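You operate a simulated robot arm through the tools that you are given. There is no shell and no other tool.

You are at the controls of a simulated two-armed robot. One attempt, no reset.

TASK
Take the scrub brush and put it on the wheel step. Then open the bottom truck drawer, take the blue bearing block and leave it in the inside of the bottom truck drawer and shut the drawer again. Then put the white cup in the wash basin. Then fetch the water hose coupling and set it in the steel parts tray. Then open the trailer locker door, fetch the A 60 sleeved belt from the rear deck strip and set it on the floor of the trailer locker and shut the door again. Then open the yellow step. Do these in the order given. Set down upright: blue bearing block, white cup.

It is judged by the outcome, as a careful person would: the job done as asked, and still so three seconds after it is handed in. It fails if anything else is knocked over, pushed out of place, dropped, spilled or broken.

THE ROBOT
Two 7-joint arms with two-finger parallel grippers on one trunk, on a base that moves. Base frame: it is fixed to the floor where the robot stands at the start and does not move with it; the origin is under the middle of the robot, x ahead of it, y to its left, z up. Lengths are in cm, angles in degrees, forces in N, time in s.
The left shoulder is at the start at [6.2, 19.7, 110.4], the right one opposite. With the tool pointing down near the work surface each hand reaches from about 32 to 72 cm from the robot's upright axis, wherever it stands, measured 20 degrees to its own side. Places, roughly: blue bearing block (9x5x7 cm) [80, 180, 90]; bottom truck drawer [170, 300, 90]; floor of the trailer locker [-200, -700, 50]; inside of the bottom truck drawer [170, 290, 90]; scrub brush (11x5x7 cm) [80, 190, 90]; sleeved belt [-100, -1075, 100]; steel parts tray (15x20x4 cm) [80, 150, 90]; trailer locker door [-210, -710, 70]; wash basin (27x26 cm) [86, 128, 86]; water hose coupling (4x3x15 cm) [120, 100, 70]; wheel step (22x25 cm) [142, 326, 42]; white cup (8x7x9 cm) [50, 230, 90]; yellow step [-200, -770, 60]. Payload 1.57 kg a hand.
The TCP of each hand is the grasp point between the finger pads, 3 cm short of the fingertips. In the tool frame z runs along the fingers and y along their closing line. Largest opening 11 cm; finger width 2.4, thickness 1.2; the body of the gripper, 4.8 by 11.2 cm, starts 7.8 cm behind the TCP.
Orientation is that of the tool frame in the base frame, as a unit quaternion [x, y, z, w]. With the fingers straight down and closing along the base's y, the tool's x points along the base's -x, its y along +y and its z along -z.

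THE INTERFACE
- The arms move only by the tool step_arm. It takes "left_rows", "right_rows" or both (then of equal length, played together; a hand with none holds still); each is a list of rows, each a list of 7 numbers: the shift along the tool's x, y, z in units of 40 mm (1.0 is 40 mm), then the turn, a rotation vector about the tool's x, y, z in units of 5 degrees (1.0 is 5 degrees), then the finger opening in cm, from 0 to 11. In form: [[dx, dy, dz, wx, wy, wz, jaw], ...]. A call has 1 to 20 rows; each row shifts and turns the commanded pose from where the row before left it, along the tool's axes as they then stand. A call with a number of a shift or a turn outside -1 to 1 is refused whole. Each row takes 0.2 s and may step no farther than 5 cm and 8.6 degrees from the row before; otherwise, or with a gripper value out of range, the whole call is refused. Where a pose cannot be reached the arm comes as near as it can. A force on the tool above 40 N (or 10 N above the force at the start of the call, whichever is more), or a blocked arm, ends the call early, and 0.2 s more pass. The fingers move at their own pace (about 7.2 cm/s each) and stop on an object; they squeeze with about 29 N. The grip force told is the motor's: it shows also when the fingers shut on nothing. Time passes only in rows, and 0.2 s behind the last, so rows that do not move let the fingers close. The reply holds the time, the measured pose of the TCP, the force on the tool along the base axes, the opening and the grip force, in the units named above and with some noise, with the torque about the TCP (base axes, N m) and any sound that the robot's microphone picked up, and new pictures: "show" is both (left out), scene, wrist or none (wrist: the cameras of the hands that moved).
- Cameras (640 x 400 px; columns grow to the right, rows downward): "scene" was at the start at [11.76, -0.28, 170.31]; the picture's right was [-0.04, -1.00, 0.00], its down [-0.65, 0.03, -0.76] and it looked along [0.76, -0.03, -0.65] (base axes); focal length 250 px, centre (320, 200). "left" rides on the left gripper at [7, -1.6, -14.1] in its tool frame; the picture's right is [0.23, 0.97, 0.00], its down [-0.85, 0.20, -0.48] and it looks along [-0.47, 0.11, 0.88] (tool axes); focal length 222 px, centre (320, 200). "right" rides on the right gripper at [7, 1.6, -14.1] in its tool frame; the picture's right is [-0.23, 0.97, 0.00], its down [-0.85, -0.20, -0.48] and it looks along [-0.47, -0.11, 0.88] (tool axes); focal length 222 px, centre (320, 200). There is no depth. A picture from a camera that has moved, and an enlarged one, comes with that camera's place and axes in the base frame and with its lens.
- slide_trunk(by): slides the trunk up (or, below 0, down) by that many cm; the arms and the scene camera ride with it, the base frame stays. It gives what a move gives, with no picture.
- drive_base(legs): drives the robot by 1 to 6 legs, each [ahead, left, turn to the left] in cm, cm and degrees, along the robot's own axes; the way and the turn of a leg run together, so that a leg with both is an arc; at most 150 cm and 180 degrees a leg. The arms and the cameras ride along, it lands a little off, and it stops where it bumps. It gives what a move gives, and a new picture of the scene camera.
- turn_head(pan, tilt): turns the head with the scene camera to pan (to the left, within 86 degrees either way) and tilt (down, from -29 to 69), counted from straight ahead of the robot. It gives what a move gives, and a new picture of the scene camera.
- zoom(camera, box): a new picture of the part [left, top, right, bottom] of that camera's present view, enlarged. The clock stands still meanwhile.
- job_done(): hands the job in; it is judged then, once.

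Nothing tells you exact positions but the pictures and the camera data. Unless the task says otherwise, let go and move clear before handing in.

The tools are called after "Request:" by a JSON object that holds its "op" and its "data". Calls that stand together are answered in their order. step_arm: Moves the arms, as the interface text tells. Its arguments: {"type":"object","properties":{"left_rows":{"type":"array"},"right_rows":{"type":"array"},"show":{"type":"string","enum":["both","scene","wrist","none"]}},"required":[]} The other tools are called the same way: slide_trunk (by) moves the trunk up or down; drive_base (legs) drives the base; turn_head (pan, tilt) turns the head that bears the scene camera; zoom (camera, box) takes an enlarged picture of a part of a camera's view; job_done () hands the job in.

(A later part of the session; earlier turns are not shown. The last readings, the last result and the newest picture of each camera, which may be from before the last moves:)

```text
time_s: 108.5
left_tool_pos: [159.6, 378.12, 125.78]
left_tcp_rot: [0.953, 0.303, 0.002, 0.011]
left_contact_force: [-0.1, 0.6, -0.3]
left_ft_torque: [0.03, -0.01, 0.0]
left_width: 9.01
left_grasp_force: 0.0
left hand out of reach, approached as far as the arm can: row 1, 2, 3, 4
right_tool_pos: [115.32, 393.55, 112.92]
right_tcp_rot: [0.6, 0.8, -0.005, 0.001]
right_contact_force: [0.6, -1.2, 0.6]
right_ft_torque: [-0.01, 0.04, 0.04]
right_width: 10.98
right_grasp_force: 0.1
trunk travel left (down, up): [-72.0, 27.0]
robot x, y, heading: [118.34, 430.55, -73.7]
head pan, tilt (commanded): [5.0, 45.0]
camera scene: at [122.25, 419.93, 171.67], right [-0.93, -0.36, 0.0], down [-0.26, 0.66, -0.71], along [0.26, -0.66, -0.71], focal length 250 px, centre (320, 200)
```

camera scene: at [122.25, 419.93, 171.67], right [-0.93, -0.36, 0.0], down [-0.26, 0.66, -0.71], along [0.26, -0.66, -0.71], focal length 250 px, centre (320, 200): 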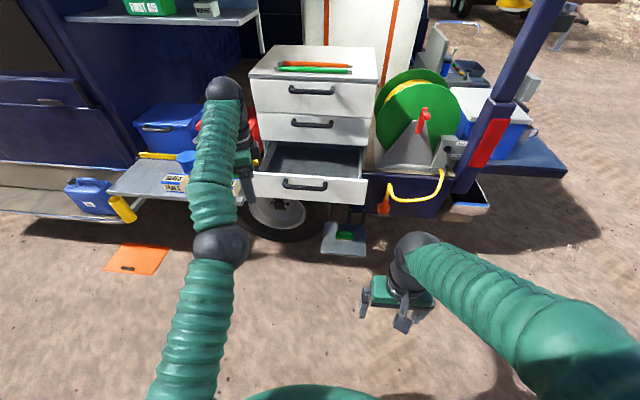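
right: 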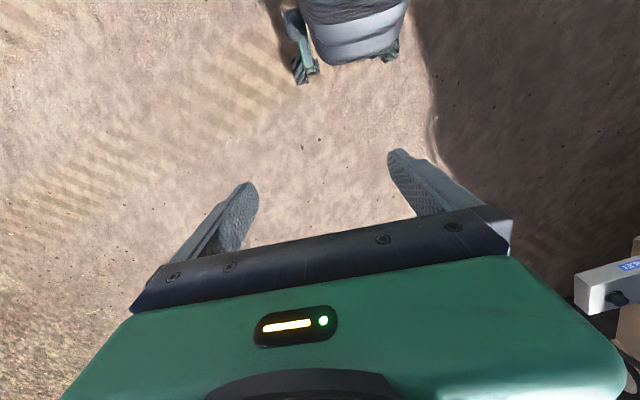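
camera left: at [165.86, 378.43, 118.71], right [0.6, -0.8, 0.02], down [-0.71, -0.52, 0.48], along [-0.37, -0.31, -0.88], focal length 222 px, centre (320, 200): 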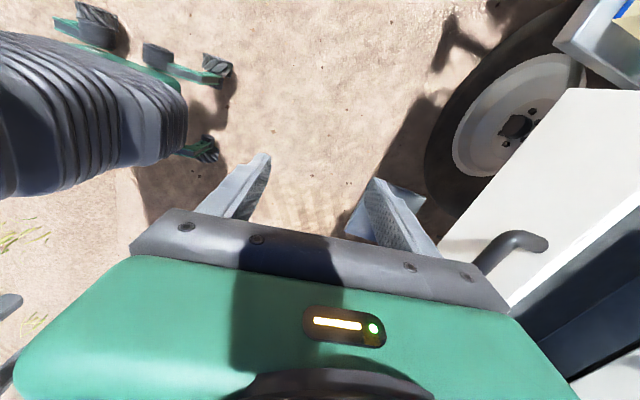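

The elbow is in a low configuration that blocks the downward wrist. I rotate back toward horizontal while moving forward, as on the way in.

Request:
{"op": "step_arm", "data": {"left_rows": [[0, 0.3, 0, -1, 0, 0, 9], [0, 0.3, 0.03, -1, 0, 0, 9], [0, 0.3, 0.05, -1, 0, 0, 9], [0, 0.29, 0.08, -1, 0, 0, 9], [0, 0.28, 0.1, -1, 0, 0, 9], [0, 0.27, 0.13, -1, 0, 0, 9], [0, 0.26, 0.15, -1, 0, 0, 9], [0, 0.25, 0.17, -1, 0, 0, 9], [0, 0.23, 0.19, -1, 0, 0, 9], [0, 0.21, 0.21, -1, 0, 0, 9], [0, 0.19, 0.23, -1, 0, 0, 9], [0, 0.17, 0.25, -1, 0, 0, 9], [0, 0.15, 0.26, -1, 0, 0, 9], [0, 0.13, 0.27, -1, 0, 0, 9], [0, 0.1, 0.28, -1, 0, 0, 9], [0, 0.08, 0.29, -1, 0, 0, 9], [0, 0.05, 0.3, -1, 0, 0, 9], [0, 0.03, 0.3, -1, 0, 0, 9]], "show": "scene"}}

```text
time_s: 112.2
left_tool_pos: [177.22, 353.44, 130.32]
left_tcp_rot: [0.681, 0.218, 0.21, 0.667]
left_contact_force: [0.2, 0.4, 0.0]
left_ft_torque: [0.01, 0.01, -0.01]
left_width: 8.99
left_grasp_force: 0.1
left hand out of reach, approached as far as the arm can: row 1, 2, 3, 4, 5, 6, 7, 8, 9, 10, 11, 12, 13, 17, 18
right_tool_pos: [115.52, 393.51, 113.08]
right_tcp_rot: [0.6, 0.8, -0.005, -0.001]
right_contact_force: [0.0, -0.5, 0.1]
right_ft_torque: [-0.02, 0.03, -0.03]
right_width: 11.01
right_grasp_force: 0.1
trunk travel left (down, up): [-72.0, 27.0]
robot x, y, heading: [118.28, 430.35, -73.8]
head pan, tilt (commanded): [5.0, 45.0]
camera scene: at [122.54, 419.86, 171.66], right [-0.93, -0.36, 0.0], down [-0.26, 0.66, -0.7], along [0.26, -0.66, -0.71], focal length 250 px, centre (320, 200)
```

scene: 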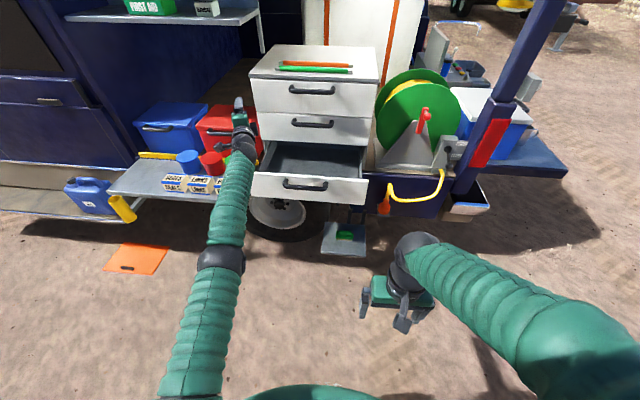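

The arm is now straight with the hand horizontal. I bring it back horizontally in line with the shoulder before tipping it down.

Request:
{"op": "step_arm", "data": {"left_rows": [[-0.14, -0.4, -0.75, 0, -0.33, 0, 9], [-0.14, -0.4, -0.75, 0, -0.33, 0, 9], [-0.14, -0.4, -0.75, 0, -0.33, 0, 9], [-0.14, -0.4, -0.75, 0, -0.33, 0, 9], [-0.14, -0.4, -0.75, 0, -0.33, 0, 9], [-0.14, -0.4, -0.75, 0, -0.33, 0, 9], [-0.14, -0.4, -0.75, 0, -0.33, 0, 9], [-0.14, -0.4, -0.75, 0, -0.33, 0, 9]], "show": "scene"}}

```text
time_s: 114.0
left_tool_pos: [170.43, 349.92, 117.19]
left_tcp_rot: [0.686, 0.132, 0.138, 0.702]
left_contact_force: [0.1, -0.1, 0.2]
left_ft_torque: [0.0, -0.02, 0.0]
left_width: 9.01
left_grasp_force: 0.1
left hand out of reach, approached as far as the arm can: row 1, 2, 3, 4, 5, 6, 7, 8
right_tool_pos: [115.46, 393.58, 112.92]
right_tcp_rot: [0.6, 0.8, -0.003, 0.0]
right_contact_force: [0.0, 0.0, 0.1]
right_ft_torque: [0.0, 0.03, 0.0]
right_width: 11.0
right_grasp_force: 0.1
trunk travel left (down, up): [-72.0, 27.0]
robot x, y, heading: [118.1, 430.63, -73.5]
head pan, tilt (commanded): [5.0, 45.0]
camera scene: at [122.36, 419.81, 171.66], right [-0.93, -0.36, 0.0], down [-0.26, 0.66, -0.7], along [0.26, -0.66, -0.71], focal length 250 px, centre (320, 200)
```

scene: 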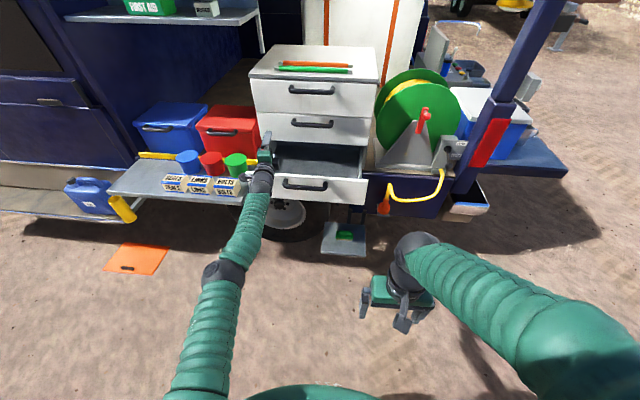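

Request:
{"op": "turn_head", "data": {"pan": 35, "tilt": 60}}

```text
time_s: 115.0
left_tool_pos: [170.33, 349.85, 117.31]
left_tcp_rot: [0.685, 0.133, 0.136, 0.703]
left_contact_force: [0.4, -0.1, -0.5]
left_ft_torque: [0.0, 0.03, 0.01]
left_width: 8.99
left_grasp_force: 0.0
right_tool_pos: [115.37, 393.52, 113.06]
right_tcp_rot: [0.6, 0.8, -0.004, 0.0]
right_contact_force: [-0.6, -0.4, 0.5]
right_ft_torque: [0.0, 0.0, 0.02]
right_width: 10.99
right_grasp_force: 0.0
trunk travel left (down, up): [-72.0, 27.0]
robot x, y, heading: [118.26, 430.81, -73.9]
head pan, tilt (commanded): [35.0, 60.0]
camera scene: at [124.56, 423.26, 169.73], right [-0.63, -0.78, 0.0], down [-0.68, 0.54, -0.5], along [0.39, -0.31, -0.87], focal length 250 px, centre (320, 200)
```

scene: 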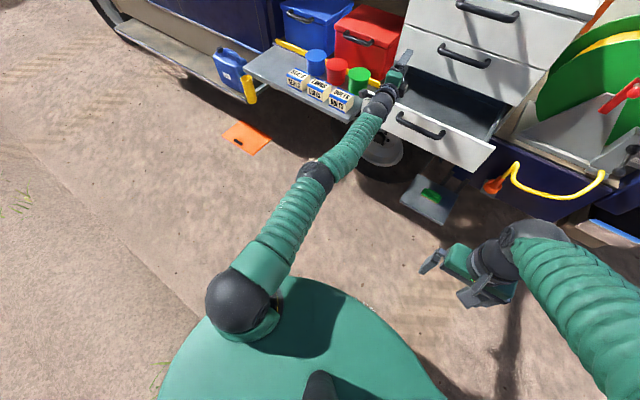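

The arm is at its straight singularity. I back the base well away from the open drawer first so I can move the arm freely.

Request:
{"op": "drive_base", "data": {"legs": [[-45, 0, 0]]}}

Request:
{"op": "step_arm", "data": {"left_rows": [[0, -0.5, -0.2, 0, 0, 0, 9], [0, -0.7, -0.2, 0, 0, 0, 9], [0, -0.7, -0.2, 0, 0, 0, 9], [0, -0.7, -0.3, 0, 0, 0, 9], [0, -0.7, -0.3, 0, 0, 0, 9], [0, -0.7, -0.4, 0, 0, 0, 9], [0, -0.7, -0.5, 0, 0, 0, 9], [0, -0.7, -0.5, 0, 0, 0, 9]], "show": "scene"}}

```text
time_s: 116.6
left_tool_pos: [164.55, 355.21, 117.58]
left_tcp_rot: [0.685, 0.121, 0.128, 0.707]
left_contact_force: [-0.6, -0.7, 0.0]
left_ft_torque: [-0.01, 0.01, 0.01]
left_width: 9.03
left_grasp_force: 0.2
right_tool_pos: [110.68, 401.12, 112.9]
right_tcp_rot: [0.613, 0.79, -0.004, 0.004]
right_contact_force: [0.1, -0.5, 0.4]
right_ft_torque: [0.04, 0.03, -0.02]
right_width: 11.0
right_grasp_force: 0.1
trunk travel left (down, up): [-72.0, 27.0]
robot x, y, heading: [115.64, 437.77, -75.4]
head pan, tilt (commanded): [35.0, 60.0]
stopped in leg 1: the robot was blocked; the commanded pose is now the measured one
camera scene: at [121.11, 429.59, 169.78], right [-0.65, -0.76, 0.0], down [-0.66, 0.56, -0.5], along [0.38, -0.32, -0.87], focal length 250 px, centre (320, 200)
```

scene: 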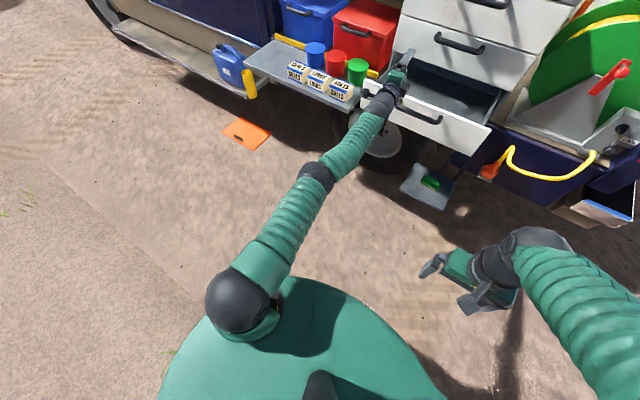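

```text
time_s: 118.4
left_tool_pos: [162.44, 361.5, 94.69]
left_tcp_rot: [0.685, 0.122, 0.126, 0.707]
left_contact_force: [0.4, -0.1, 0.4]
left_ft_torque: [-0.03, 0.0, 0.0]
left_width: 9.03
left_grasp_force: 0.1
left hand out of reach, approached as far as the arm can: row 1, 2, 4, 5, 6, 7, 8
right_tool_pos: [111.03, 401.53, 113.06]
right_tcp_rot: [0.612, 0.791, -0.005, 0.003]
right_contact_force: [-0.3, 0.3, -0.1]
right_ft_torque: [-0.04, -0.01, 0.01]
right_width: 11.01
right_grasp_force: 0.1
trunk travel left (down, up): [-72.0, 27.0]
robot x, y, heading: [115.23, 438.12, -75.3]
head pan, tilt (commanded): [35.0, 60.0]
camera scene: at [121.77, 430.08, 169.85], right [-0.65, -0.76, 0.0], down [-0.66, 0.56, -0.5], along [0.38, -0.32, -0.87], focal length 250 px, centre (320, 200)
```

scene: 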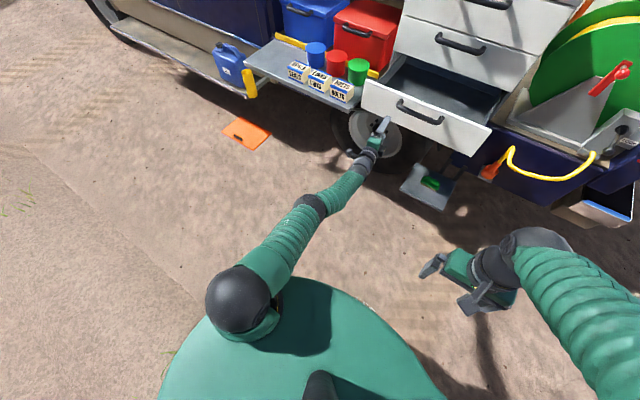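

The base was blocked by something behind after a few cm. I'll turn to see behind later. The arm is starting to bend; I continue drawing the hand back in small steps.

Request:
{"op": "step_arm", "data": {"left_rows": [[0, 0, -0.25, 0, 0, 0, 9], [0, 0, -0.25, 0, 0, 0, 9], [0, 0, -0.25, 0, 0, 0, 9], [0, 0, -0.25, 0, 0, 0, 9], [0, 0, -0.25, 0, 0, 0, 9], [0, 0, -0.25, 0, 0, 0, 9], [0, 0, -0.25, 0, 0, 0, 9], [0, 0, -0.25, 0, 0, 0, 9]], "show": "scene"}}

```text
time_s: 120.4
left_tool_pos: [161.99, 362.25, 95.07]
left_tcp_rot: [0.665, 0.117, 0.129, 0.727]
left_contact_force: [-0.8, -0.1, -0.7]
left_ft_torque: [-0.01, -0.01, 0.0]
left_width: 8.98
left_grasp_force: 0.1
left hand out of reach, approached as far as the arm can: row 1, 2, 3, 4, 5, 6, 7, 8
right_tool_pos: [110.98, 401.64, 113.02]
right_tcp_rot: [0.613, 0.79, -0.006, 0.005]
right_contact_force: [0.1, -0.4, 0.9]
right_ft_torque: [0.0, -0.01, 0.02]
right_width: 10.99
right_grasp_force: 0.1
trunk travel left (down, up): [-72.0, 27.0]
robot x, y, heading: [115.15, 437.09, -75.2]
head pan, tilt (commanded): [35.0, 60.0]
stopped in row 8 (left hand): the arm was blocked; the commanded pose is now the measured one
camera scene: at [121.62, 430.22, 169.78], right [-0.65, -0.76, 0.0], down [-0.66, 0.56, -0.5], along [0.38, -0.32, -0.87], focal length 250 px, centre (320, 200)
```

scene: 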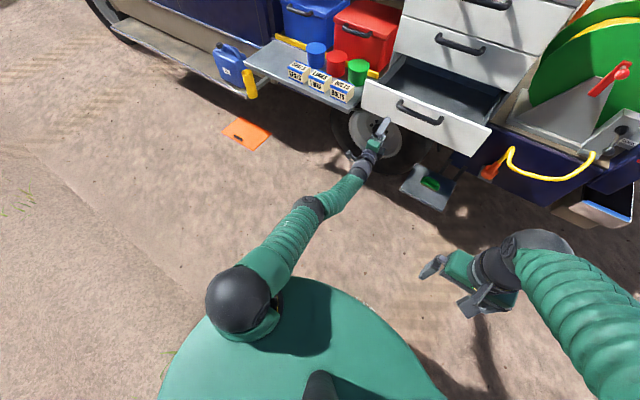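

Elbow-down seems to be limiting retraction. I test whether rolling the hand swings the elbow outward.

Request:
{"op": "step_arm", "data": {"left_rows": [[0, 0, 0, 0, 0, 1, 9], [0, 0, 0, 0, 0, 1, 9], [0, 0, 0, 0, 0, 1, 9], [0, 0, 0, 0, 0, 1, 9], [0, 0, 0, 0, 0, 1, 9], [0, 0, 0, 0, 0, 1, 9], [0, 0, 0, 0, 0, 1, 9], [0, 0, 0, 0, 0, 1, 9], [0, 0, 0, 0, 0, 1, 9], [0, 0, 0, 0, 0, 1, 9], [0, 0, 0, 0, 0, 1, 9], [0, 0, 0, 0, 0, 1, 9]], "show": "scene"}}

```text
time_s: 123.0
left_tool_pos: [162.17, 362.51, 94.38]
left_tcp_rot: [0.637, -0.233, 0.475, 0.56]
left_contact_force: [0.3, -0.2, -0.6]
left_ft_torque: [-0.02, -0.01, -0.01]
left_width: 9.0
left_grasp_force: 0.0
right_tool_pos: [110.95, 401.73, 113.1]
right_tcp_rot: [0.612, 0.791, -0.006, 0.004]
right_contact_force: [-0.1, -0.2, 0.5]
right_ft_torque: [-0.06, -0.01, 0.03]
right_width: 10.98
right_grasp_force: 0.2
trunk travel left (down, up): [-72.0, 27.0]
robot x, y, heading: [115.56, 437.65, -75.2]
head pan, tilt (commanded): [35.0, 60.0]
camera scene: at [121.73, 430.12, 169.83], right [-0.65, -0.76, 0.0], down [-0.66, 0.56, -0.5], along [0.38, -0.32, -0.87], focal length 250 px, centre (320, 200)
```

scene: 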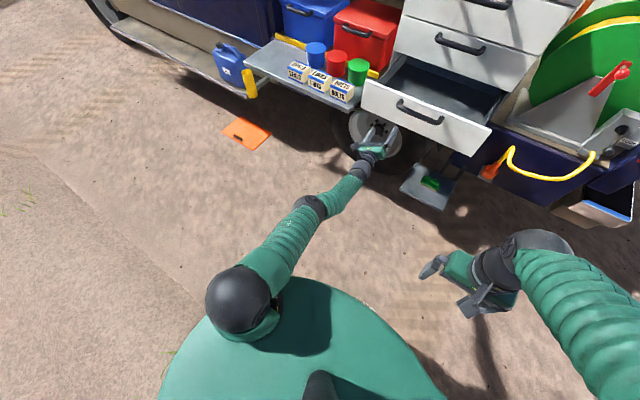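

Request:
{"op": "step_arm", "data": {"left_rows": [[0, 0, -0.25, 0, 0, 1, 9], [0, 0, -0.25, 0, 0, 1, 9], [0, 0, -0.25, 0, 0, 1, 9], [0, 0, -0.25, 0, 0, 1, 9], [0, 0, -0.25, 0, 0, 1, 9], [0, 0, -0.25, 0, 0, 1, 9]], "show": "scene"}}

```text
time_s: 124.6
left_tool_pos: [161.51, 362.49, 95.81]
left_tcp_rot: [0.536, -0.377, 0.619, 0.433]
left_contact_force: [0.1, 0.3, -0.9]
left_ft_torque: [0.02, 0.0, -0.02]
left_width: 9.03
left_grasp_force: 0.1
left hand out of reach, approached as far as the arm can: row 1, 2, 3, 4, 5, 6
right_tool_pos: [110.63, 401.76, 113.12]
right_tcp_rot: [0.612, 0.791, -0.007, 0.006]
right_contact_force: [0.0, 0.0, 0.4]
right_ft_torque: [0.01, 0.0, -0.02]
right_width: 11.0
right_grasp_force: 0.1
trunk travel left (down, up): [-72.0, 27.0]
robot x, y, heading: [115.46, 437.86, -75.1]
head pan, tilt (commanded): [35.0, 60.0]
stopped in row 6 (left hand): the arm was blocked; the commanded pose is now the measured one
camera scene: at [121.62, 430.2, 169.77], right [-0.65, -0.76, 0.0], down [-0.66, 0.56, -0.5], along [0.38, -0.32, -0.87], focal length 250 px, centre (320, 200)
```

scene: 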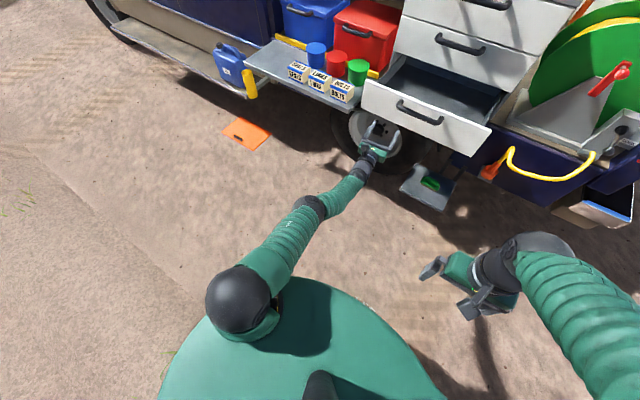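

Reading the distances, the arm is simply locked straight. I raise the hand along an inward chord so that the elbow must bend.

Request:
{"op": "step_arm", "data": {"left_rows": [[0.6, 0, -0.1, 0, 0, 0, 9], [0.6, 0, -0.1, 0, 0, 0, 9], [0.6, 0, -0.1, 0, 0, 0, 9], [0.6, 0, -0.15, 0, 0, 0, 9], [0.6, 0, -0.15, 0, 0, 0, 9], [0.6, 0, -0.2, 0, 0, 0, 9]], "show": "scene"}}

```text
time_s: 126.0
left_tool_pos: [163.06, 358.42, 105.02]
left_tcp_rot: [0.539, -0.377, 0.619, 0.43]
left_contact_force: [0.2, 0.5, 0.8]
left_ft_torque: [0.02, 0.04, 0.0]
left_width: 8.99
left_grasp_force: 0.0
left hand out of reach, approached as far as the arm can: row 1, 2, 3, 4, 5, 6
right_tool_pos: [110.79, 401.91, 113.18]
right_tcp_rot: [0.612, 0.791, -0.007, 0.006]
right_contact_force: [0.3, -0.4, 0.2]
right_ft_torque: [-0.02, -0.03, 0.0]
right_width: 11.0
right_grasp_force: 0.0
trunk travel left (down, up): [-72.0, 27.0]
robot x, y, heading: [115.44, 437.92, -75.2]
head pan, tilt (commanded): [35.0, 60.0]
camera scene: at [121.73, 430.11, 169.8], right [-0.65, -0.76, 0.0], down [-0.66, 0.56, -0.5], along [0.38, -0.32, -0.87], focal length 250 px, centre (320, 200)
```

scene: 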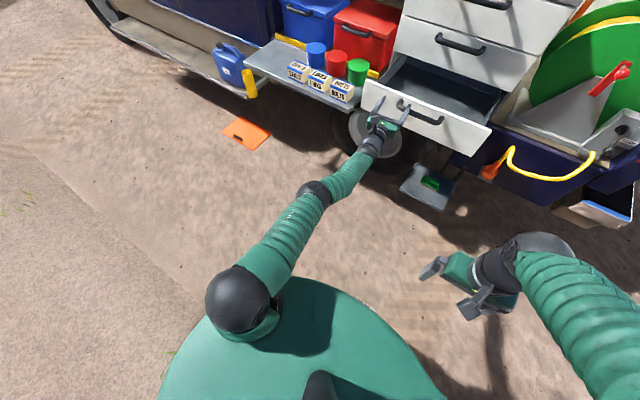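

The arm behaves as a locked straight line of constant length. I try sweeping the hand to the right and inward, which should flex an outward elbow.

Request:
{"op": "step_arm", "data": {"left_rows": [[0, 0.5, -0.4, 0, 0, 0, 9], [0, 0.5, -0.4, 0, 0, 0, 9], [0, 0.5, -0.4, 0, 0, 0, 9], [0, 0.5, -0.4, 0, 0, 0, 9], [0, 0.5, -0.4, 0, 0, 0, 9], [0, 0.5, -0.4, 0, 0, 0, 9]], "show": "scene"}}

```text
time_s: 127.4
left_tool_pos: [149.31, 357.2, 101.26]
left_tcp_rot: [0.539, -0.377, 0.62, 0.429]
left_contact_force: [-0.3, -0.2, 0.4]
left_ft_torque: [0.04, -0.02, 0.01]
left_width: 8.99
left_grasp_force: 0.0
left hand out of reach, approached as far as the arm can: row 1, 2, 3, 4, 5, 6
right_tool_pos: [110.71, 401.84, 113.13]
right_tcp_rot: [0.612, 0.79, -0.007, 0.005]
right_contact_force: [-0.1, 0.1, 0.7]
right_ft_torque: [-0.03, 0.0, -0.03]
right_width: 11.03
right_grasp_force: 0.0
trunk travel left (down, up): [-72.0, 27.0]
robot x, y, heading: [115.72, 437.5, -75.4]
head pan, tilt (commanded): [35.0, 60.0]
camera scene: at [121.6, 430.09, 169.82], right [-0.65, -0.76, 0.0], down [-0.66, 0.56, -0.5], along [0.38, -0.32, -0.87], focal length 250 px, centre (320, 200)
```

scene: 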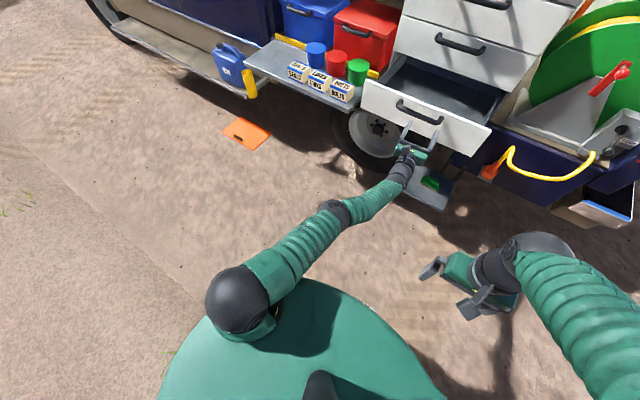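

The elbow seems stuck just past straight. I move the base sideways to a clear area so I can free the arm safely, checking surroundings too.

Request:
{"op": "drive_base", "data": {"legs": [[0, -60, 0]]}}

Request:
{"op": "turn_head", "data": {"pan": 86, "tilt": 25}}

```text
time_s: 130.8
left_tool_pos: [90.54, 341.44, 101.23]
left_tcp_rot: [0.538, -0.378, 0.618, 0.431]
left_contact_force: [0.4, 0.2, -0.5]
left_ft_torque: [-0.02, 0.01, 0.01]
left_width: 8.99
left_grasp_force: 0.0
right_tool_pos: [51.88, 386.19, 113.21]
right_tcp_rot: [0.612, 0.791, -0.006, 0.005]
right_contact_force: [-0.9, 0.3, 0.8]
right_ft_torque: [0.04, -0.02, -0.02]
right_width: 10.99
right_grasp_force: 0.1
trunk travel left (down, up): [-72.0, 27.0]
robot x, y, heading: [56.71, 422.4, -75.5]
head pan, tilt (commanded): [35.0, 60.0]
camera scene: at [62.99, 414.46, 169.86], right [-0.65, -0.76, 0.0], down [-0.66, 0.56, -0.5], along [0.38, -0.32, -0.87], focal length 250 px, centre (320, 200)
```

scene: 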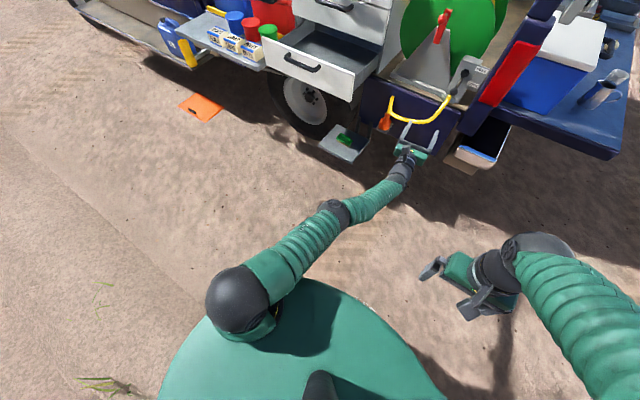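

```text
time_s: 132.0
left_tool_pos: [90.42, 341.46, 101.41]
left_tcp_rot: [0.537, -0.378, 0.619, 0.431]
left_contact_force: [0.2, -1.2, -0.8]
left_ft_torque: [0.03, -0.02, 0.01]
left_width: 8.99
left_grasp_force: 0.1
right_tool_pos: [51.72, 386.52, 113.23]
right_tcp_rot: [0.612, 0.79, -0.007, 0.006]
right_contact_force: [-0.8, 0.9, 0.0]
right_ft_torque: [-0.02, -0.02, -0.02]
right_width: 11.03
right_grasp_force: 0.0
trunk travel left (down, up): [-72.0, 27.0]
robot x, y, heading: [56.3, 421.94, -75.3]
head pan, tilt (commanded): [85.9, 25.0]
camera scene: at [66.96, 420.41, 174.82], right [0.18, -0.98, 0.0], down [-0.42, -0.08, -0.91], along [0.89, 0.17, -0.43], focal length 250 px, centre (320, 200)
```

scene: 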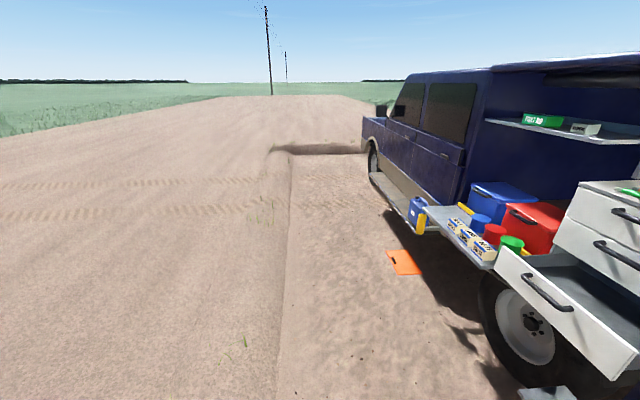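

There's an earth bank behind me that limited backing up. In this clear spot I try very small inward steps on the left arm.

Request:
{"op": "turn_head", "data": {"pan": 25, "tilt": 60}}

Request:
{"op": "step_arm", "data": {"left_rows": [[0, 0, 0.2, 0, 0, 0, 9], [-0.3, 0, 0.1, 0, 0, 0, 9], [-0.3, 0, 0.0, 0, 0, 0, 9], [-0.3, 0, -0.1, 0, 0, 0, 9], [-0.3, 0, -0.2, 0, 0, 0, 9], [-0.3, 0, -0.4, 0, 0, 0, 9], [-0.3, 0, -0.5, 0, 0, 0, 9], [-0.3, 0, -0.6, 0, 0, 0, 9], [-0.3, 0, -0.7, 0, 0, 0, 9], [-0.3, 0, -0.7, 0, 0, 0, 9]], "show": "scene"}}

```text
time_s: 133.3
left_tool_pos: [90.4, 341.54, 101.42]
left_tcp_rot: [0.537, -0.377, 0.62, 0.43]
left_contact_force: [-0.7, -0.1, 0.1]
left_ft_torque: [-0.02, -0.02, -0.01]
left_width: 9.01
left_grasp_force: 0.1
right_tool_pos: [51.77, 386.55, 113.28]
right_tcp_rot: [0.612, 0.791, -0.008, 0.006]
right_contact_force: [0.9, -0.6, 1.2]
right_ft_torque: [0.01, 0.01, -0.03]
right_width: 10.98
right_grasp_force: 0.1
trunk travel left (down, up): [-72.0, 27.0]
robot x, y, heading: [56.47, 422.3, -75.4]
head pan, tilt (commanded): [25.0, 60.0]
camera scene: at [62.14, 413.64, 169.84], right [-0.77, -0.64, 0.0], down [-0.56, 0.67, -0.5], along [0.32, -0.38, -0.87], focal length 250 px, centre (320, 200)
```

scene: 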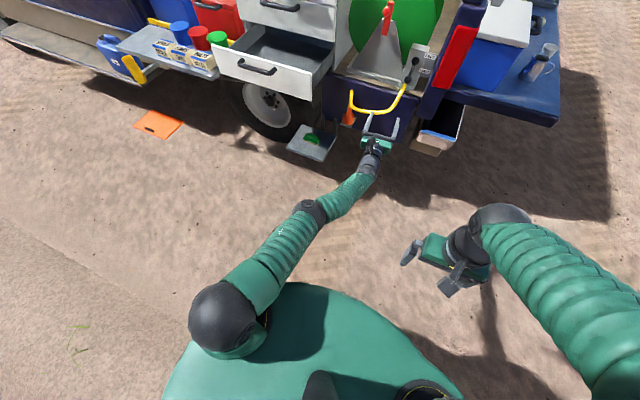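

```text
time_s: 135.3
left_tool_pos: [102.88, 350.66, 101.4]
left_tcp_rot: [0.558, -0.268, 0.677, 0.397]
left_contact_force: [0.1, 0.5, -0.4]
left_ft_torque: [0.0, -0.02, 0.0]
left_width: 9.04
left_grasp_force: 0.1
left hand out of reach, approached as far as the arm can: row 1, 2, 3
right_tool_pos: [51.53, 386.87, 113.31]
right_tcp_rot: [0.613, 0.79, -0.007, 0.008]
right_contact_force: [0.6, -0.9, 0.4]
right_ft_torque: [-0.04, 0.02, 0.01]
right_width: 11.0
right_grasp_force: 0.2
trunk travel left (down, up): [-72.0, 27.0]
robot x, y, heading: [56.65, 422.06, -75.0]
head pan, tilt (commanded): [25.0, 60.0]
stopped in row 9 (left hand): the arm was blocked; the commanded pose is now the measured one
camera scene: at [62.05, 413.83, 169.78], right [-0.77, -0.64, 0.0], down [-0.55, 0.67, -0.5], along [0.32, -0.38, -0.87], focal length 250 px, centre (320, 200)
```

scene: 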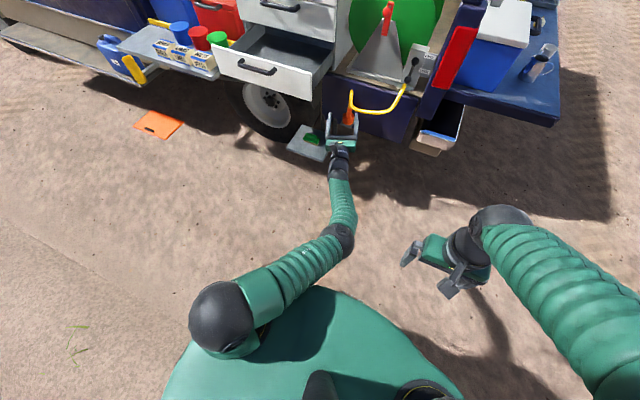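

The arm un-stuck, but the elbow folded inward. In the straight pose, rolling the hand also turns the upper arm, so I straighten it again and roll the hand to swing the elbow round to the outside.

Request:
{"op": "step_arm", "data": {"left_rows": [[0, 0, 0.5, 0, 0, 0, 9], [0, 0, 0.5, 0, 0, 0, 9], [0, 0, 0.5, 0, 0, 0, 9], [0, 0, 0.5, 0, 0, 0, 9], [0, 0, 0.5, 0, 0, 1, 9], [0, 0, 0.3, 0, 0, 1, 9], [0, 0, 0.2, 0, 0, 1, 9], [0, 0, 0, 0, 0, 1, 9], [0, 0, 0, 0, 0, 1, 9], [0, 0, 0, 0, 0, 1, 9], [0, 0, 0, 0, 0, 1, 9], [0, 0, 0, 0, 0, 1, 9], [0, 0, 0, 0, 0, 1, 9], [0, 0, 0, 0, 0, 1, 9], [0, 0, 0, 0, 0, 1, 9], [0, 0, 0, 0, 0, 1, 9], [0, 0, 0, 0, 0, 1, 9], [0, 0, 0, 0, 0, 1, 9], [0, 0, 0, 0, 0, 1, 9], [0, 0, 0, 0, 0, 1, 9]], "show": "scene"}}

```text
time_s: 139.5
left_tool_pos: [107.22, 345.35, 106.06]
left_tcp_rot: [0.253, -0.569, 0.772, -0.131]
left_contact_force: [0.0, 1.0, -0.7]
left_ft_torque: [0.02, 0.05, 0.0]
left_width: 8.99
left_grasp_force: 0.0
left hand out of reach, approached as far as the arm can: row 3, 4, 5, 6, 7
right_tool_pos: [51.5, 386.82, 113.42]
right_tcp_rot: [0.613, 0.79, -0.009, 0.009]
right_contact_force: [-0.4, 0.2, -0.1]
right_ft_torque: [-0.01, 0.0, -0.02]
right_width: 11.0
right_grasp_force: 0.1
trunk travel left (down, up): [-72.0, 27.0]
robot x, y, heading: [55.88, 422.22, -75.6]
head pan, tilt (commanded): [25.0, 60.0]
camera scene: at [62.16, 413.64, 169.82], right [-0.77, -0.64, 0.0], down [-0.55, 0.67, -0.5], along [0.32, -0.38, -0.87], focal length 250 px, centre (320, 200)
```

scene: 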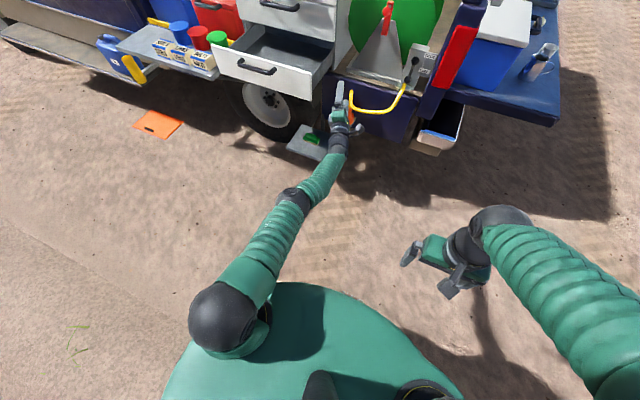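

Request:
{"op": "step_arm", "data": {"left_rows": [[0, 0, 0, 0, 0, 1, 9], [0, 0, 0, 0, 0, 1, 9], [0, 0, 0, 0, 0, 1, 9], [0, 0, 0, 0, 0, 1, 9], [0, 0, 0, 0, 0, 1, 9], [0, 0, 0, 0, 0, 1, 9], [0, 0, 0, 0, 0, 1, 9], [0, 0, 0, 0, 0, 1, 9], [0, 0, 0, 0, 0, 1, 9], [0, 0, 0, 0, 0, 1, 9], [0, 0, 0, 0, 0, 1, 9], [0, 0, 0, 0, 0, 1, 9], [0, 0, 0, 0, 0, 1, 9], [0, 0, 0, 0, 0, 1, 9], [0, 0, 0, 0, 0, 1, 9], [0, 0, 0, 0, 0, 1, 9], [0, 0, 0, 0, 0, 1, 9], [0, 0, 0, 0, 0, 1, 9], [0, 0, 0, 0, 0, 1, 9], [0, 0, 0, 0, 0, 1, 9]], "show": "scene"}}

```text
time_s: 143.7
left_tool_pos: [106.72, 345.97, 106.65]
left_tcp_rot: [0.261, 0.565, -0.411, 0.666]
left_contact_force: [-0.1, -0.3, -0.4]
left_ft_torque: [-0.01, 0.03, 0.01]
left_width: 9.0
left_grasp_force: 0.0
left hand out of reach, approached as far as the arm can: row 19
right_tool_pos: [51.6, 386.79, 113.29]
right_tcp_rot: [0.612, 0.791, -0.007, 0.008]
right_contact_force: [0.6, -0.9, -0.3]
right_ft_torque: [0.01, -0.01, -0.03]
right_width: 11.0
right_grasp_force: 0.1
trunk travel left (down, up): [-72.0, 27.0]
robot x, y, heading: [56.62, 422.07, -75.3]
head pan, tilt (commanded): [25.0, 60.0]
camera scene: at [62.11, 413.66, 169.83], right [-0.77, -0.64, 0.0], down [-0.55, 0.67, -0.5], along [0.32, -0.38, -0.87], focal length 250 px, centre (320, 200)
```

scene: 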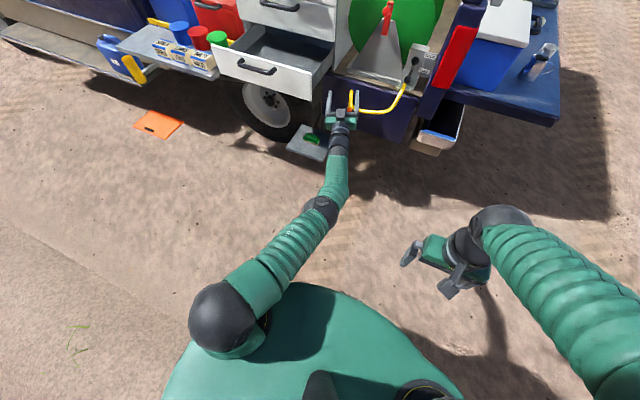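

Request:
{"op": "step_arm", "data": {"left_rows": [[0, 0, -0.3, 0, 0, 1, 9], [0, 0, -0.3, 0, 0, 1, 9], [0, 0, -0.3, 0, 0, 1, 9], [0, 0, -0.3, 0, 0, 1, 9], [0, 0, -0.3, 0, 0, 1, 9], [0, 0, -0.3, 0, 0, 1, 9], [0, 0, 0, 0, 0, 1, 9], [0, 0, 0, 0, 0, 1, 9], [0, 0, 0, 0, 0, 1, 9], [0, 0, 0, 0, 0, 1, 9]], "show": "scene"}}

```text
time_s: 146.1
left_tool_pos: [104.27, 349.14, 110.18]
left_tcp_rot: [0.394, 0.482, -0.256, 0.739]
left_contact_force: [0.4, 0.3, 0.4]
left_ft_torque: [0.02, -0.01, 0.01]
left_width: 8.99
left_grasp_force: 0.0
left hand out of reach, approached as far as the arm can: row 1, 7, 8, 9
right_tool_pos: [51.42, 386.94, 113.19]
right_tcp_rot: [0.612, 0.791, -0.008, 0.01]
right_contact_force: [-0.1, 0.5, 0.0]
right_ft_torque: [0.04, -0.01, 0.01]
right_width: 11.01
right_grasp_force: 0.0
trunk travel left (down, up): [-72.0, 27.0]
robot x, y, heading: [55.91, 421.58, -75.3]
head pan, tilt (commanded): [25.0, 60.0]
stopped in row 10 (left hand): the arm was blocked; the commanded pose is now the measured one
camera scene: at [61.99, 413.74, 169.62], right [-0.77, -0.64, 0.0], down [-0.55, 0.67, -0.5], along [0.32, -0.38, -0.87], focal length 250 px, centre (320, 200)
```

scene: 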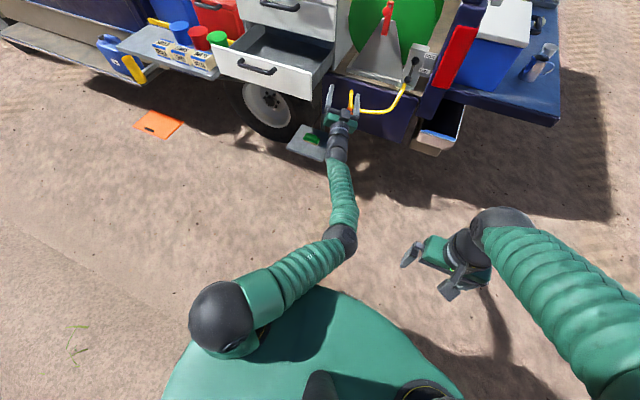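

The elbow has folded inward. I now swing the forearm outward to the left (its natural direction in this fold), so I can then arc it up and over to the proper side.

Request:
{"op": "step_arm", "data": {"left_rows": [[0.17, 0.87, -0.4, -0.914, 0.336, 0.225, 9], [0.19, 0.89, -0.32, -0.914, 0.336, 0.225, 9], [0.22, 0.91, -0.24, -0.914, 0.336, 0.225, 9], [0.24, 0.93, -0.16, -0.914, 0.336, 0.225, 9], [0.27, 0.94, -0.085, -0.914, 0.336, 0.225, 9], [0.29, 0.93, 0, -0.914, 0.336, 0.225, 9], [0.3, 0.92, 0.08, -0.914, 0.336, 0.225, 9], [0.32, 0.9, 0.16, -0.914, 0.336, 0.225, 9], [0.33, 0.89, 0.24, -0.914, 0.336, 0.225, 9]], "show": "scene"}}

```text
time_s: 147.0
left_tool_pos: [119.62, 364.76, 112.91]
left_tcp_rot: [0.272, 0.55, -0.107, 0.782]
left_contact_force: [-1.0, -0.1, 0.5]
left_ft_torque: [0.0, -0.01, -0.01]
left_width: 9.02
left_grasp_force: 0.1
right_tool_pos: [51.3, 386.96, 113.23]
right_tcp_rot: [0.612, 0.791, -0.008, 0.011]
right_contact_force: [0.1, -0.5, -0.1]
right_ft_torque: [-0.03, -0.01, 0.04]
right_width: 10.99
right_grasp_force: 0.1
trunk travel left (down, up): [-72.0, 27.0]
robot x, y, heading: [56.68, 422.0, -75.2]
head pan, tilt (commanded): [25.0, 60.0]
stopped in row 4 (left hand): the arm was blocked; the commanded pose is now the measured one
camera scene: at [62.06, 413.72, 169.64], right [-0.77, -0.64, 0.0], down [-0.55, 0.67, -0.5], along [0.32, -0.38, -0.87], focal length 250 px, centre (320, 200)
```

scene: 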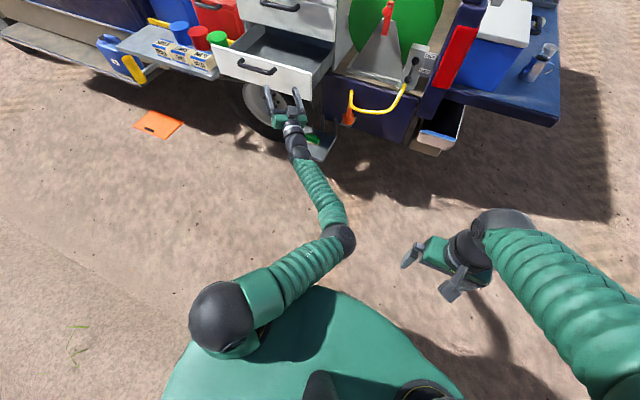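

That moved well; "blocked" seems to come from moving too fast near the fold. I continue more slowly, arcing the forearm upward about the elbow.

Request:
{"op": "step_arm", "data": {"left_rows": [[-0.4, 0.13, -0.02, -0.11, -0.34, 0, 9], [-0.5, 0.17, -0.02, -0.15, -0.45, 0, 9], [-0.66, 0.22, -0.02, -0.19, -0.57, 0, 9], [-0.66, 0.22, -0.02, -0.19, -0.57, 0, 9], [-0.66, 0.22, -0.02, -0.19, -0.57, 0, 9], [-0.66, 0.22, -0.02, -0.19, -0.57, 0, 9], [-0.66, 0.22, -0.02, -0.19, -0.57, 0, 9], [-0.66, 0.22, -0.02, -0.19, -0.57, 0, 9], [-0.66, 0.22, -0.02, -0.19, -0.57, 0, 9], [-0.66, 0.22, -0.02, -0.19, -0.57, 0, 9], [-0.66, 0.22, -0.02, -0.19, -0.57, 0, 9], [-0.66, 0.22, -0.02, -0.19, -0.57, 0, 9]], "show": "scene"}}

```text
time_s: 149.0
left_tool_pos: [118.59, 376.19, 131.59]
left_tcp_rot: [0.181, 0.399, -0.039, 0.898]
left_contact_force: [-0.1, -0.5, 0.0]
left_ft_torque: [0.03, 0.03, 0.01]
left_width: 9.0
left_grasp_force: 0.1
right_tool_pos: [50.95, 387.12, 113.52]
right_tcp_rot: [0.612, 0.79, -0.008, 0.012]
right_contact_force: [0.6, -1.0, 0.4]
right_ft_torque: [0.01, 0.03, -0.01]
right_width: 11.03
right_grasp_force: 0.1
trunk travel left (down, up): [-72.0, 27.0]
robot x, y, heading: [56.71, 422.0, -75.2]
head pan, tilt (commanded): [25.0, 60.0]
stopped in row 9 (left hand): the arm was blocked; the commanded pose is now the measured one
camera scene: at [61.98, 413.77, 169.83], right [-0.77, -0.64, 0.0], down [-0.55, 0.67, -0.5], along [0.32, -0.38, -0.87], focal length 250 px, centre (320, 200)
```

scene: 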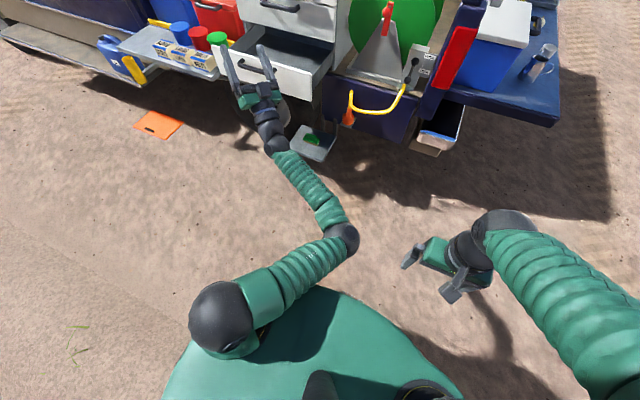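

Request:
{"op": "step_arm", "data": {"left_rows": [[-0.2, 0.08, 0, -0.08, -0.18, 0, 9], [-0.35, 0.14, -0.01, -0.12, -0.3, 0, 9], [-0.436, 0.175, -0.01, -0.15, -0.37, 0, 9], [-0.436, 0.175, -0.01, -0.15, -0.37, 0, 9], [-0.436, 0.175, -0.01, -0.15, -0.37, 0, 9], [-0.436, 0.175, -0.01, -0.15, -0.37, 0, 9], [-0.436, 0.175, -0.01, -0.15, -0.37, 0, 9], [-0.436, 0.175, -0.01, -0.15, -0.37, 0, 9], [-0.436, 0.175, -0.01, -0.15, -0.37, 0, 9], [-0.436, 0.175, -0.01, -0.15, -0.37, 0, 9], [-0.436, 0.175, -0.01, -0.15, -0.37, 0, 9], [-0.436, 0.175, -0.01, -0.15, -0.37, 0, 9], [-0.436, 0.175, -0.01, -0.15, -0.37, 0, 9], [-0.436, 0.175, -0.01, -0.15, -0.37, 0, 9]], "show": "scene"}}

```text
time_s: 150.8
left_tool_pos: [114.92, 386.04, 141.35]
left_tcp_rot: [0.111, 0.294, 0.03, 0.949]
left_contact_force: [-0.1, 0.5, 0.1]
left_ft_torque: [-0.02, 0.03, 0.0]
left_width: 9.01
left_grasp_force: 0.1
right_tool_pos: [50.99, 387.23, 113.67]
right_tcp_rot: [0.612, 0.791, -0.007, 0.012]
right_contact_force: [0.5, 0.2, 0.5]
right_ft_torque: [0.01, -0.02, -0.01]
right_width: 11.01
right_grasp_force: 0.1
trunk travel left (down, up): [-72.0, 27.0]
robot x, y, heading: [56.46, 421.71, -75.3]
head pan, tilt (commanded): [25.0, 60.0]
stopped in row 9 (left hand): the arm was blocked; the commanded pose is now the measured one
camera scene: at [61.96, 413.76, 169.93], right [-0.77, -0.64, 0.0], down [-0.55, 0.67, -0.5], along [0.32, -0.38, -0.87], focal length 250 px, centre (320, 200)
```

scene: 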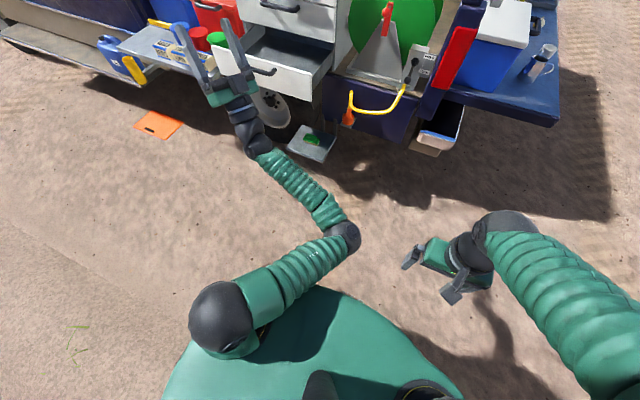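

It's swinging round as intended. I now rotate the forearm about the upper-arm axis: left → up → right, in small steps.

Request:
{"op": "step_arm", "data": {"left_rows": [[-0.25, 0, 0.1, -0.02, -0.25, -0.04, 9], [-0.5, 0, 0.19, -0.035, -0.5, -0.09, 9], [-0.5, 0, 0.19, -0.035, -0.5, -0.09, 9], [-0.5, 0, 0.19, -0.035, -0.5, -0.09, 9], [0, 0, 0, 0, 0, 0, 9], [-0.5, 0, 0.19, -0.035, -0.5, -0.09, 9], [-0.5, 0, 0.19, -0.035, -0.5, -0.09, 9], [-0.5, 0, 0.19, -0.035, -0.5, -0.09, 9], [0, 0, 0, 0, 0, 0, 9], [-0.5, 0, 0.19, -0.035, -0.5, -0.09, 9], [-0.5, 0, 0.19, -0.035, -0.5, -0.09, 9], [-0.5, 0, 0.19, -0.035, -0.5, -0.09, 9], [0, 0, 0, 0, 0, 0, 9], [-0.5, 0, 0.19, -0.035, -0.5, -0.09, 9], [-0.5, 0, 0.19, -0.035, -0.5, -0.09, 9], [-0.5, 0, 0.19, -0.035, -0.5, -0.09, 9]], "show": "scene"}}

```text
time_s: 154.2
left_tool_pos: [96.74, 384.21, 158.2]
left_tcp_rot: [0.084, 0.034, -0.017, 0.996]
left_contact_force: [-0.5, -0.4, -0.2]
left_ft_torque: [0.02, 0.01, -0.03]
left_width: 9.01
left_grasp_force: 0.0
right_tool_pos: [50.92, 387.32, 113.47]
right_tcp_rot: [0.612, 0.79, -0.008, 0.013]
right_contact_force: [-0.4, 0.0, 0.1]
right_ft_torque: [0.03, -0.03, -0.02]
right_width: 10.98
right_grasp_force: 0.0
trunk travel left (down, up): [-72.0, 27.0]
robot x, y, heading: [56.49, 422.16, -75.5]
head pan, tilt (commanded): [25.0, 60.0]
camera scene: at [62.06, 413.7, 169.77], right [-0.77, -0.64, 0.0], down [-0.55, 0.67, -0.5], along [0.32, -0.38, -0.87], focal length 250 px, centre (320, 200)
```

scene: 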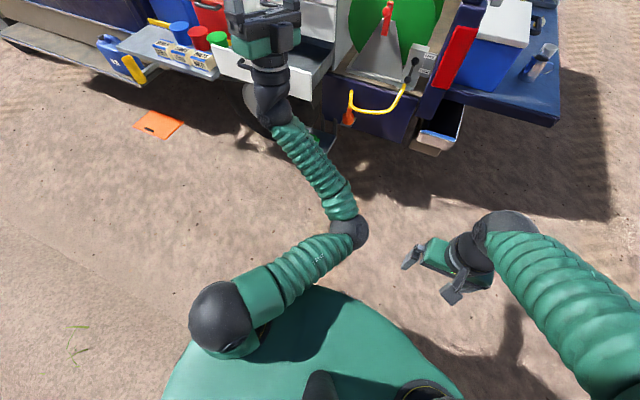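

The forearm now points up. I continue rotating it over toward the right, in front of the robot.

Request:
{"op": "step_arm", "data": {"left_rows": [[-0.4, 0.02, 0.18, -0.05, -0.4, -0.07, 9], [-0.5, 0.02, 0.22, -0.06, -0.5, -0.09, 9], [-0.5, 0.02, 0.22, -0.06, -0.5, -0.09, 9], [-0.5, 0.02, 0.22, -0.06, -0.5, -0.09, 9], [0, 0, 0, 0, 0, 0, 9], [-0.5, 0.02, 0.22, -0.06, -0.5, -0.09, 9], [-0.5, 0.02, 0.22, -0.06, -0.5, -0.09, 9], [-0.5, 0.02, 0.22, -0.06, -0.5, -0.09, 9], [0, 0, 0, 0, 0, 0, 9], [-0.5, 0.02, 0.22, -0.06, -0.5, -0.09, 9], [-0.5, 0.02, 0.22, -0.06, -0.5, -0.09, 9], [-0.5, 0.02, 0.22, -0.06, -0.5, -0.09, 9], [0, 0, 0, 0, 0, 0, 9], [-0.5, 0.02, 0.22, -0.06, -0.5, -0.09, 9], [-0.5, 0.02, 0.22, -0.06, -0.5, -0.09, 9]], "show": "scene"}}

```text
time_s: 157.3
left_tool_pos: [77.47, 385.93, 164.75]
left_tcp_rot: [0.057, -0.197, -0.025, 0.978]
left_contact_force: [-0.2, 0.5, -0.6]
left_ft_torque: [0.01, -0.03, 0.02]
left_width: 9.02
left_grasp_force: 0.0
right_tool_pos: [50.88, 387.4, 113.38]
right_tcp_rot: [0.612, 0.791, -0.007, 0.012]
right_contact_force: [-0.7, 0.4, -0.5]
right_ft_torque: [0.02, 0.01, 0.01]
right_width: 10.99
right_grasp_force: 0.0
trunk travel left (down, up): [-72.0, 27.0]
robot x, y, heading: [56.59, 421.98, -75.3]
head pan, tilt (commanded): [25.0, 60.0]
stopped in row 15 (left hand): the arm was blocked; the commanded pose is now the measured one
camera scene: at [61.88, 413.67, 169.76], right [-0.77, -0.64, 0.0], down [-0.55, 0.67, -0.5], along [0.32, -0.38, -0.87], focal length 250 px, centre (320, 200)
```

scene: 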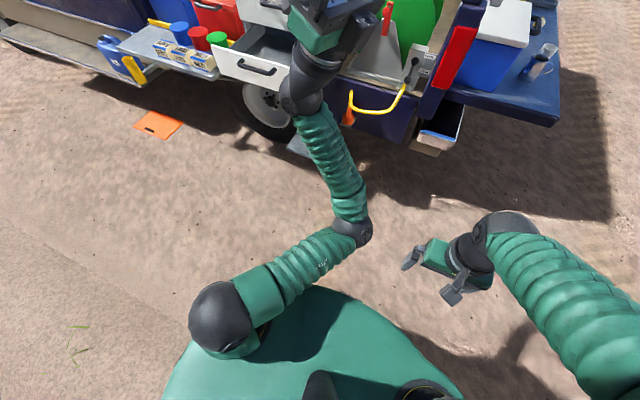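

The forearm is now vertical with the elbow coming underneath, as desired. I move the right hand out to the right to make room before continuing.

Request:
{"op": "step_arm", "data": {"right_rows": [[0, -0.8, 0, 0, 0, 0, 9], [0, -0.8, 0, 0, 0, 0, 9], [0, -0.8, 0, 0, 0, 0, 9], [0, -0.8, 0, 0, 0, 0, 9], [0, -0.8, 0, 0, 0, 0, 9], [0, -0.8, 0, 0, 0, 0, 9]], "show": "none"}}

Request:
{"op": "step_arm", "data": {"left_rows": [[-0.1, 0, 0, 0, -0.5, 0, 9], [-0.15, 0, 0, 0, -0.5, 0, 9], [-0.15, 0, 0, 0, -0.5, 0, 9], [-0.15, 0, 0, 0, -0.5, 0, 9], [0, 0, 0, 0, 0, 0, 9], [-0.15, 0, 0, 0, -0.5, 0, 9], [-0.15, 0, 0, 0, -0.5, 0, 9], [-0.15, 0, 0, 0, -0.5, 0, 9], [0, 0, 0, 0, 0, 0, 9], [-0.15, 0, 0, 0, -0.5, 0, 9], [-0.15, 0, 0, 0, -0.5, 0, 9], [-0.15, 0, 0, 0, -0.5, 0, 9]], "show": "scene"}}

```text
time_s: 158.7
left_tool_pos: [77.48, 385.97, 165.07]
left_tcp_rot: [0.056, -0.196, -0.022, 0.979]
left_contact_force: [0.1, 0.5, 0.3]
left_ft_torque: [-0.02, 0.04, 0.01]
left_width: 9.02
left_grasp_force: 0.1
right_tool_pos: [32.07, 382.26, 113.24]
right_tcp_rot: [0.611, 0.791, -0.007, 0.013]
right_contact_force: [0.2, -0.1, 0.1]
right_ft_torque: [0.03, -0.04, 0.0]
right_width: 8.98
right_grasp_force: 0.1
trunk travel left (down, up): [-72.0, 27.0]
robot x, y, heading: [56.66, 421.83, -75.4]
head pan, tilt (commanded): [25.0, 60.0]
```

```text
time_s: 161.3
left_tool_pos: [72.47, 386.65, 161.67]
left_tcp_rot: [0.045, -0.404, -0.041, 0.913]
left_contact_force: [0.5, -0.7, -0.1]
left_ft_torque: [0.0, 0.01, -0.03]
left_width: 9.0
left_grasp_force: 0.0
right_tool_pos: [32.21, 382.36, 113.27]
right_tcp_rot: [0.612, 0.791, -0.007, 0.012]
right_contact_force: [0.0, 0.3, -0.5]
right_ft_torque: [-0.01, -0.01, 0.03]
right_width: 9.01
right_grasp_force: 0.2
trunk travel left (down, up): [-72.0, 27.0]
robot x, y, heading: [56.22, 421.86, -75.7]
head pan, tilt (commanded): [25.0, 60.0]
camera scene: at [62.01, 413.65, 169.76], right [-0.77, -0.64, 0.0], down [-0.55, 0.67, -0.5], along [0.32, -0.38, -0.87], focal length 250 px, centre (320, 200)
```

scene: 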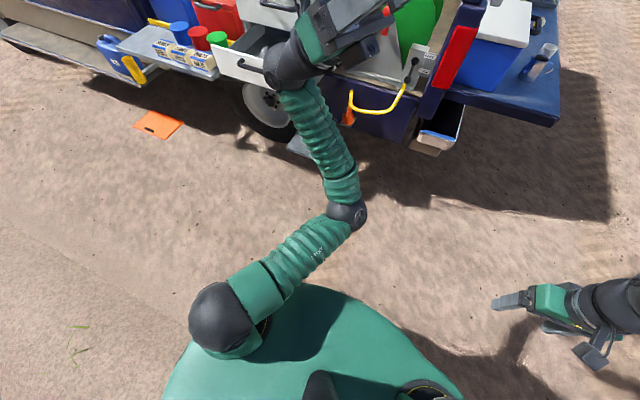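

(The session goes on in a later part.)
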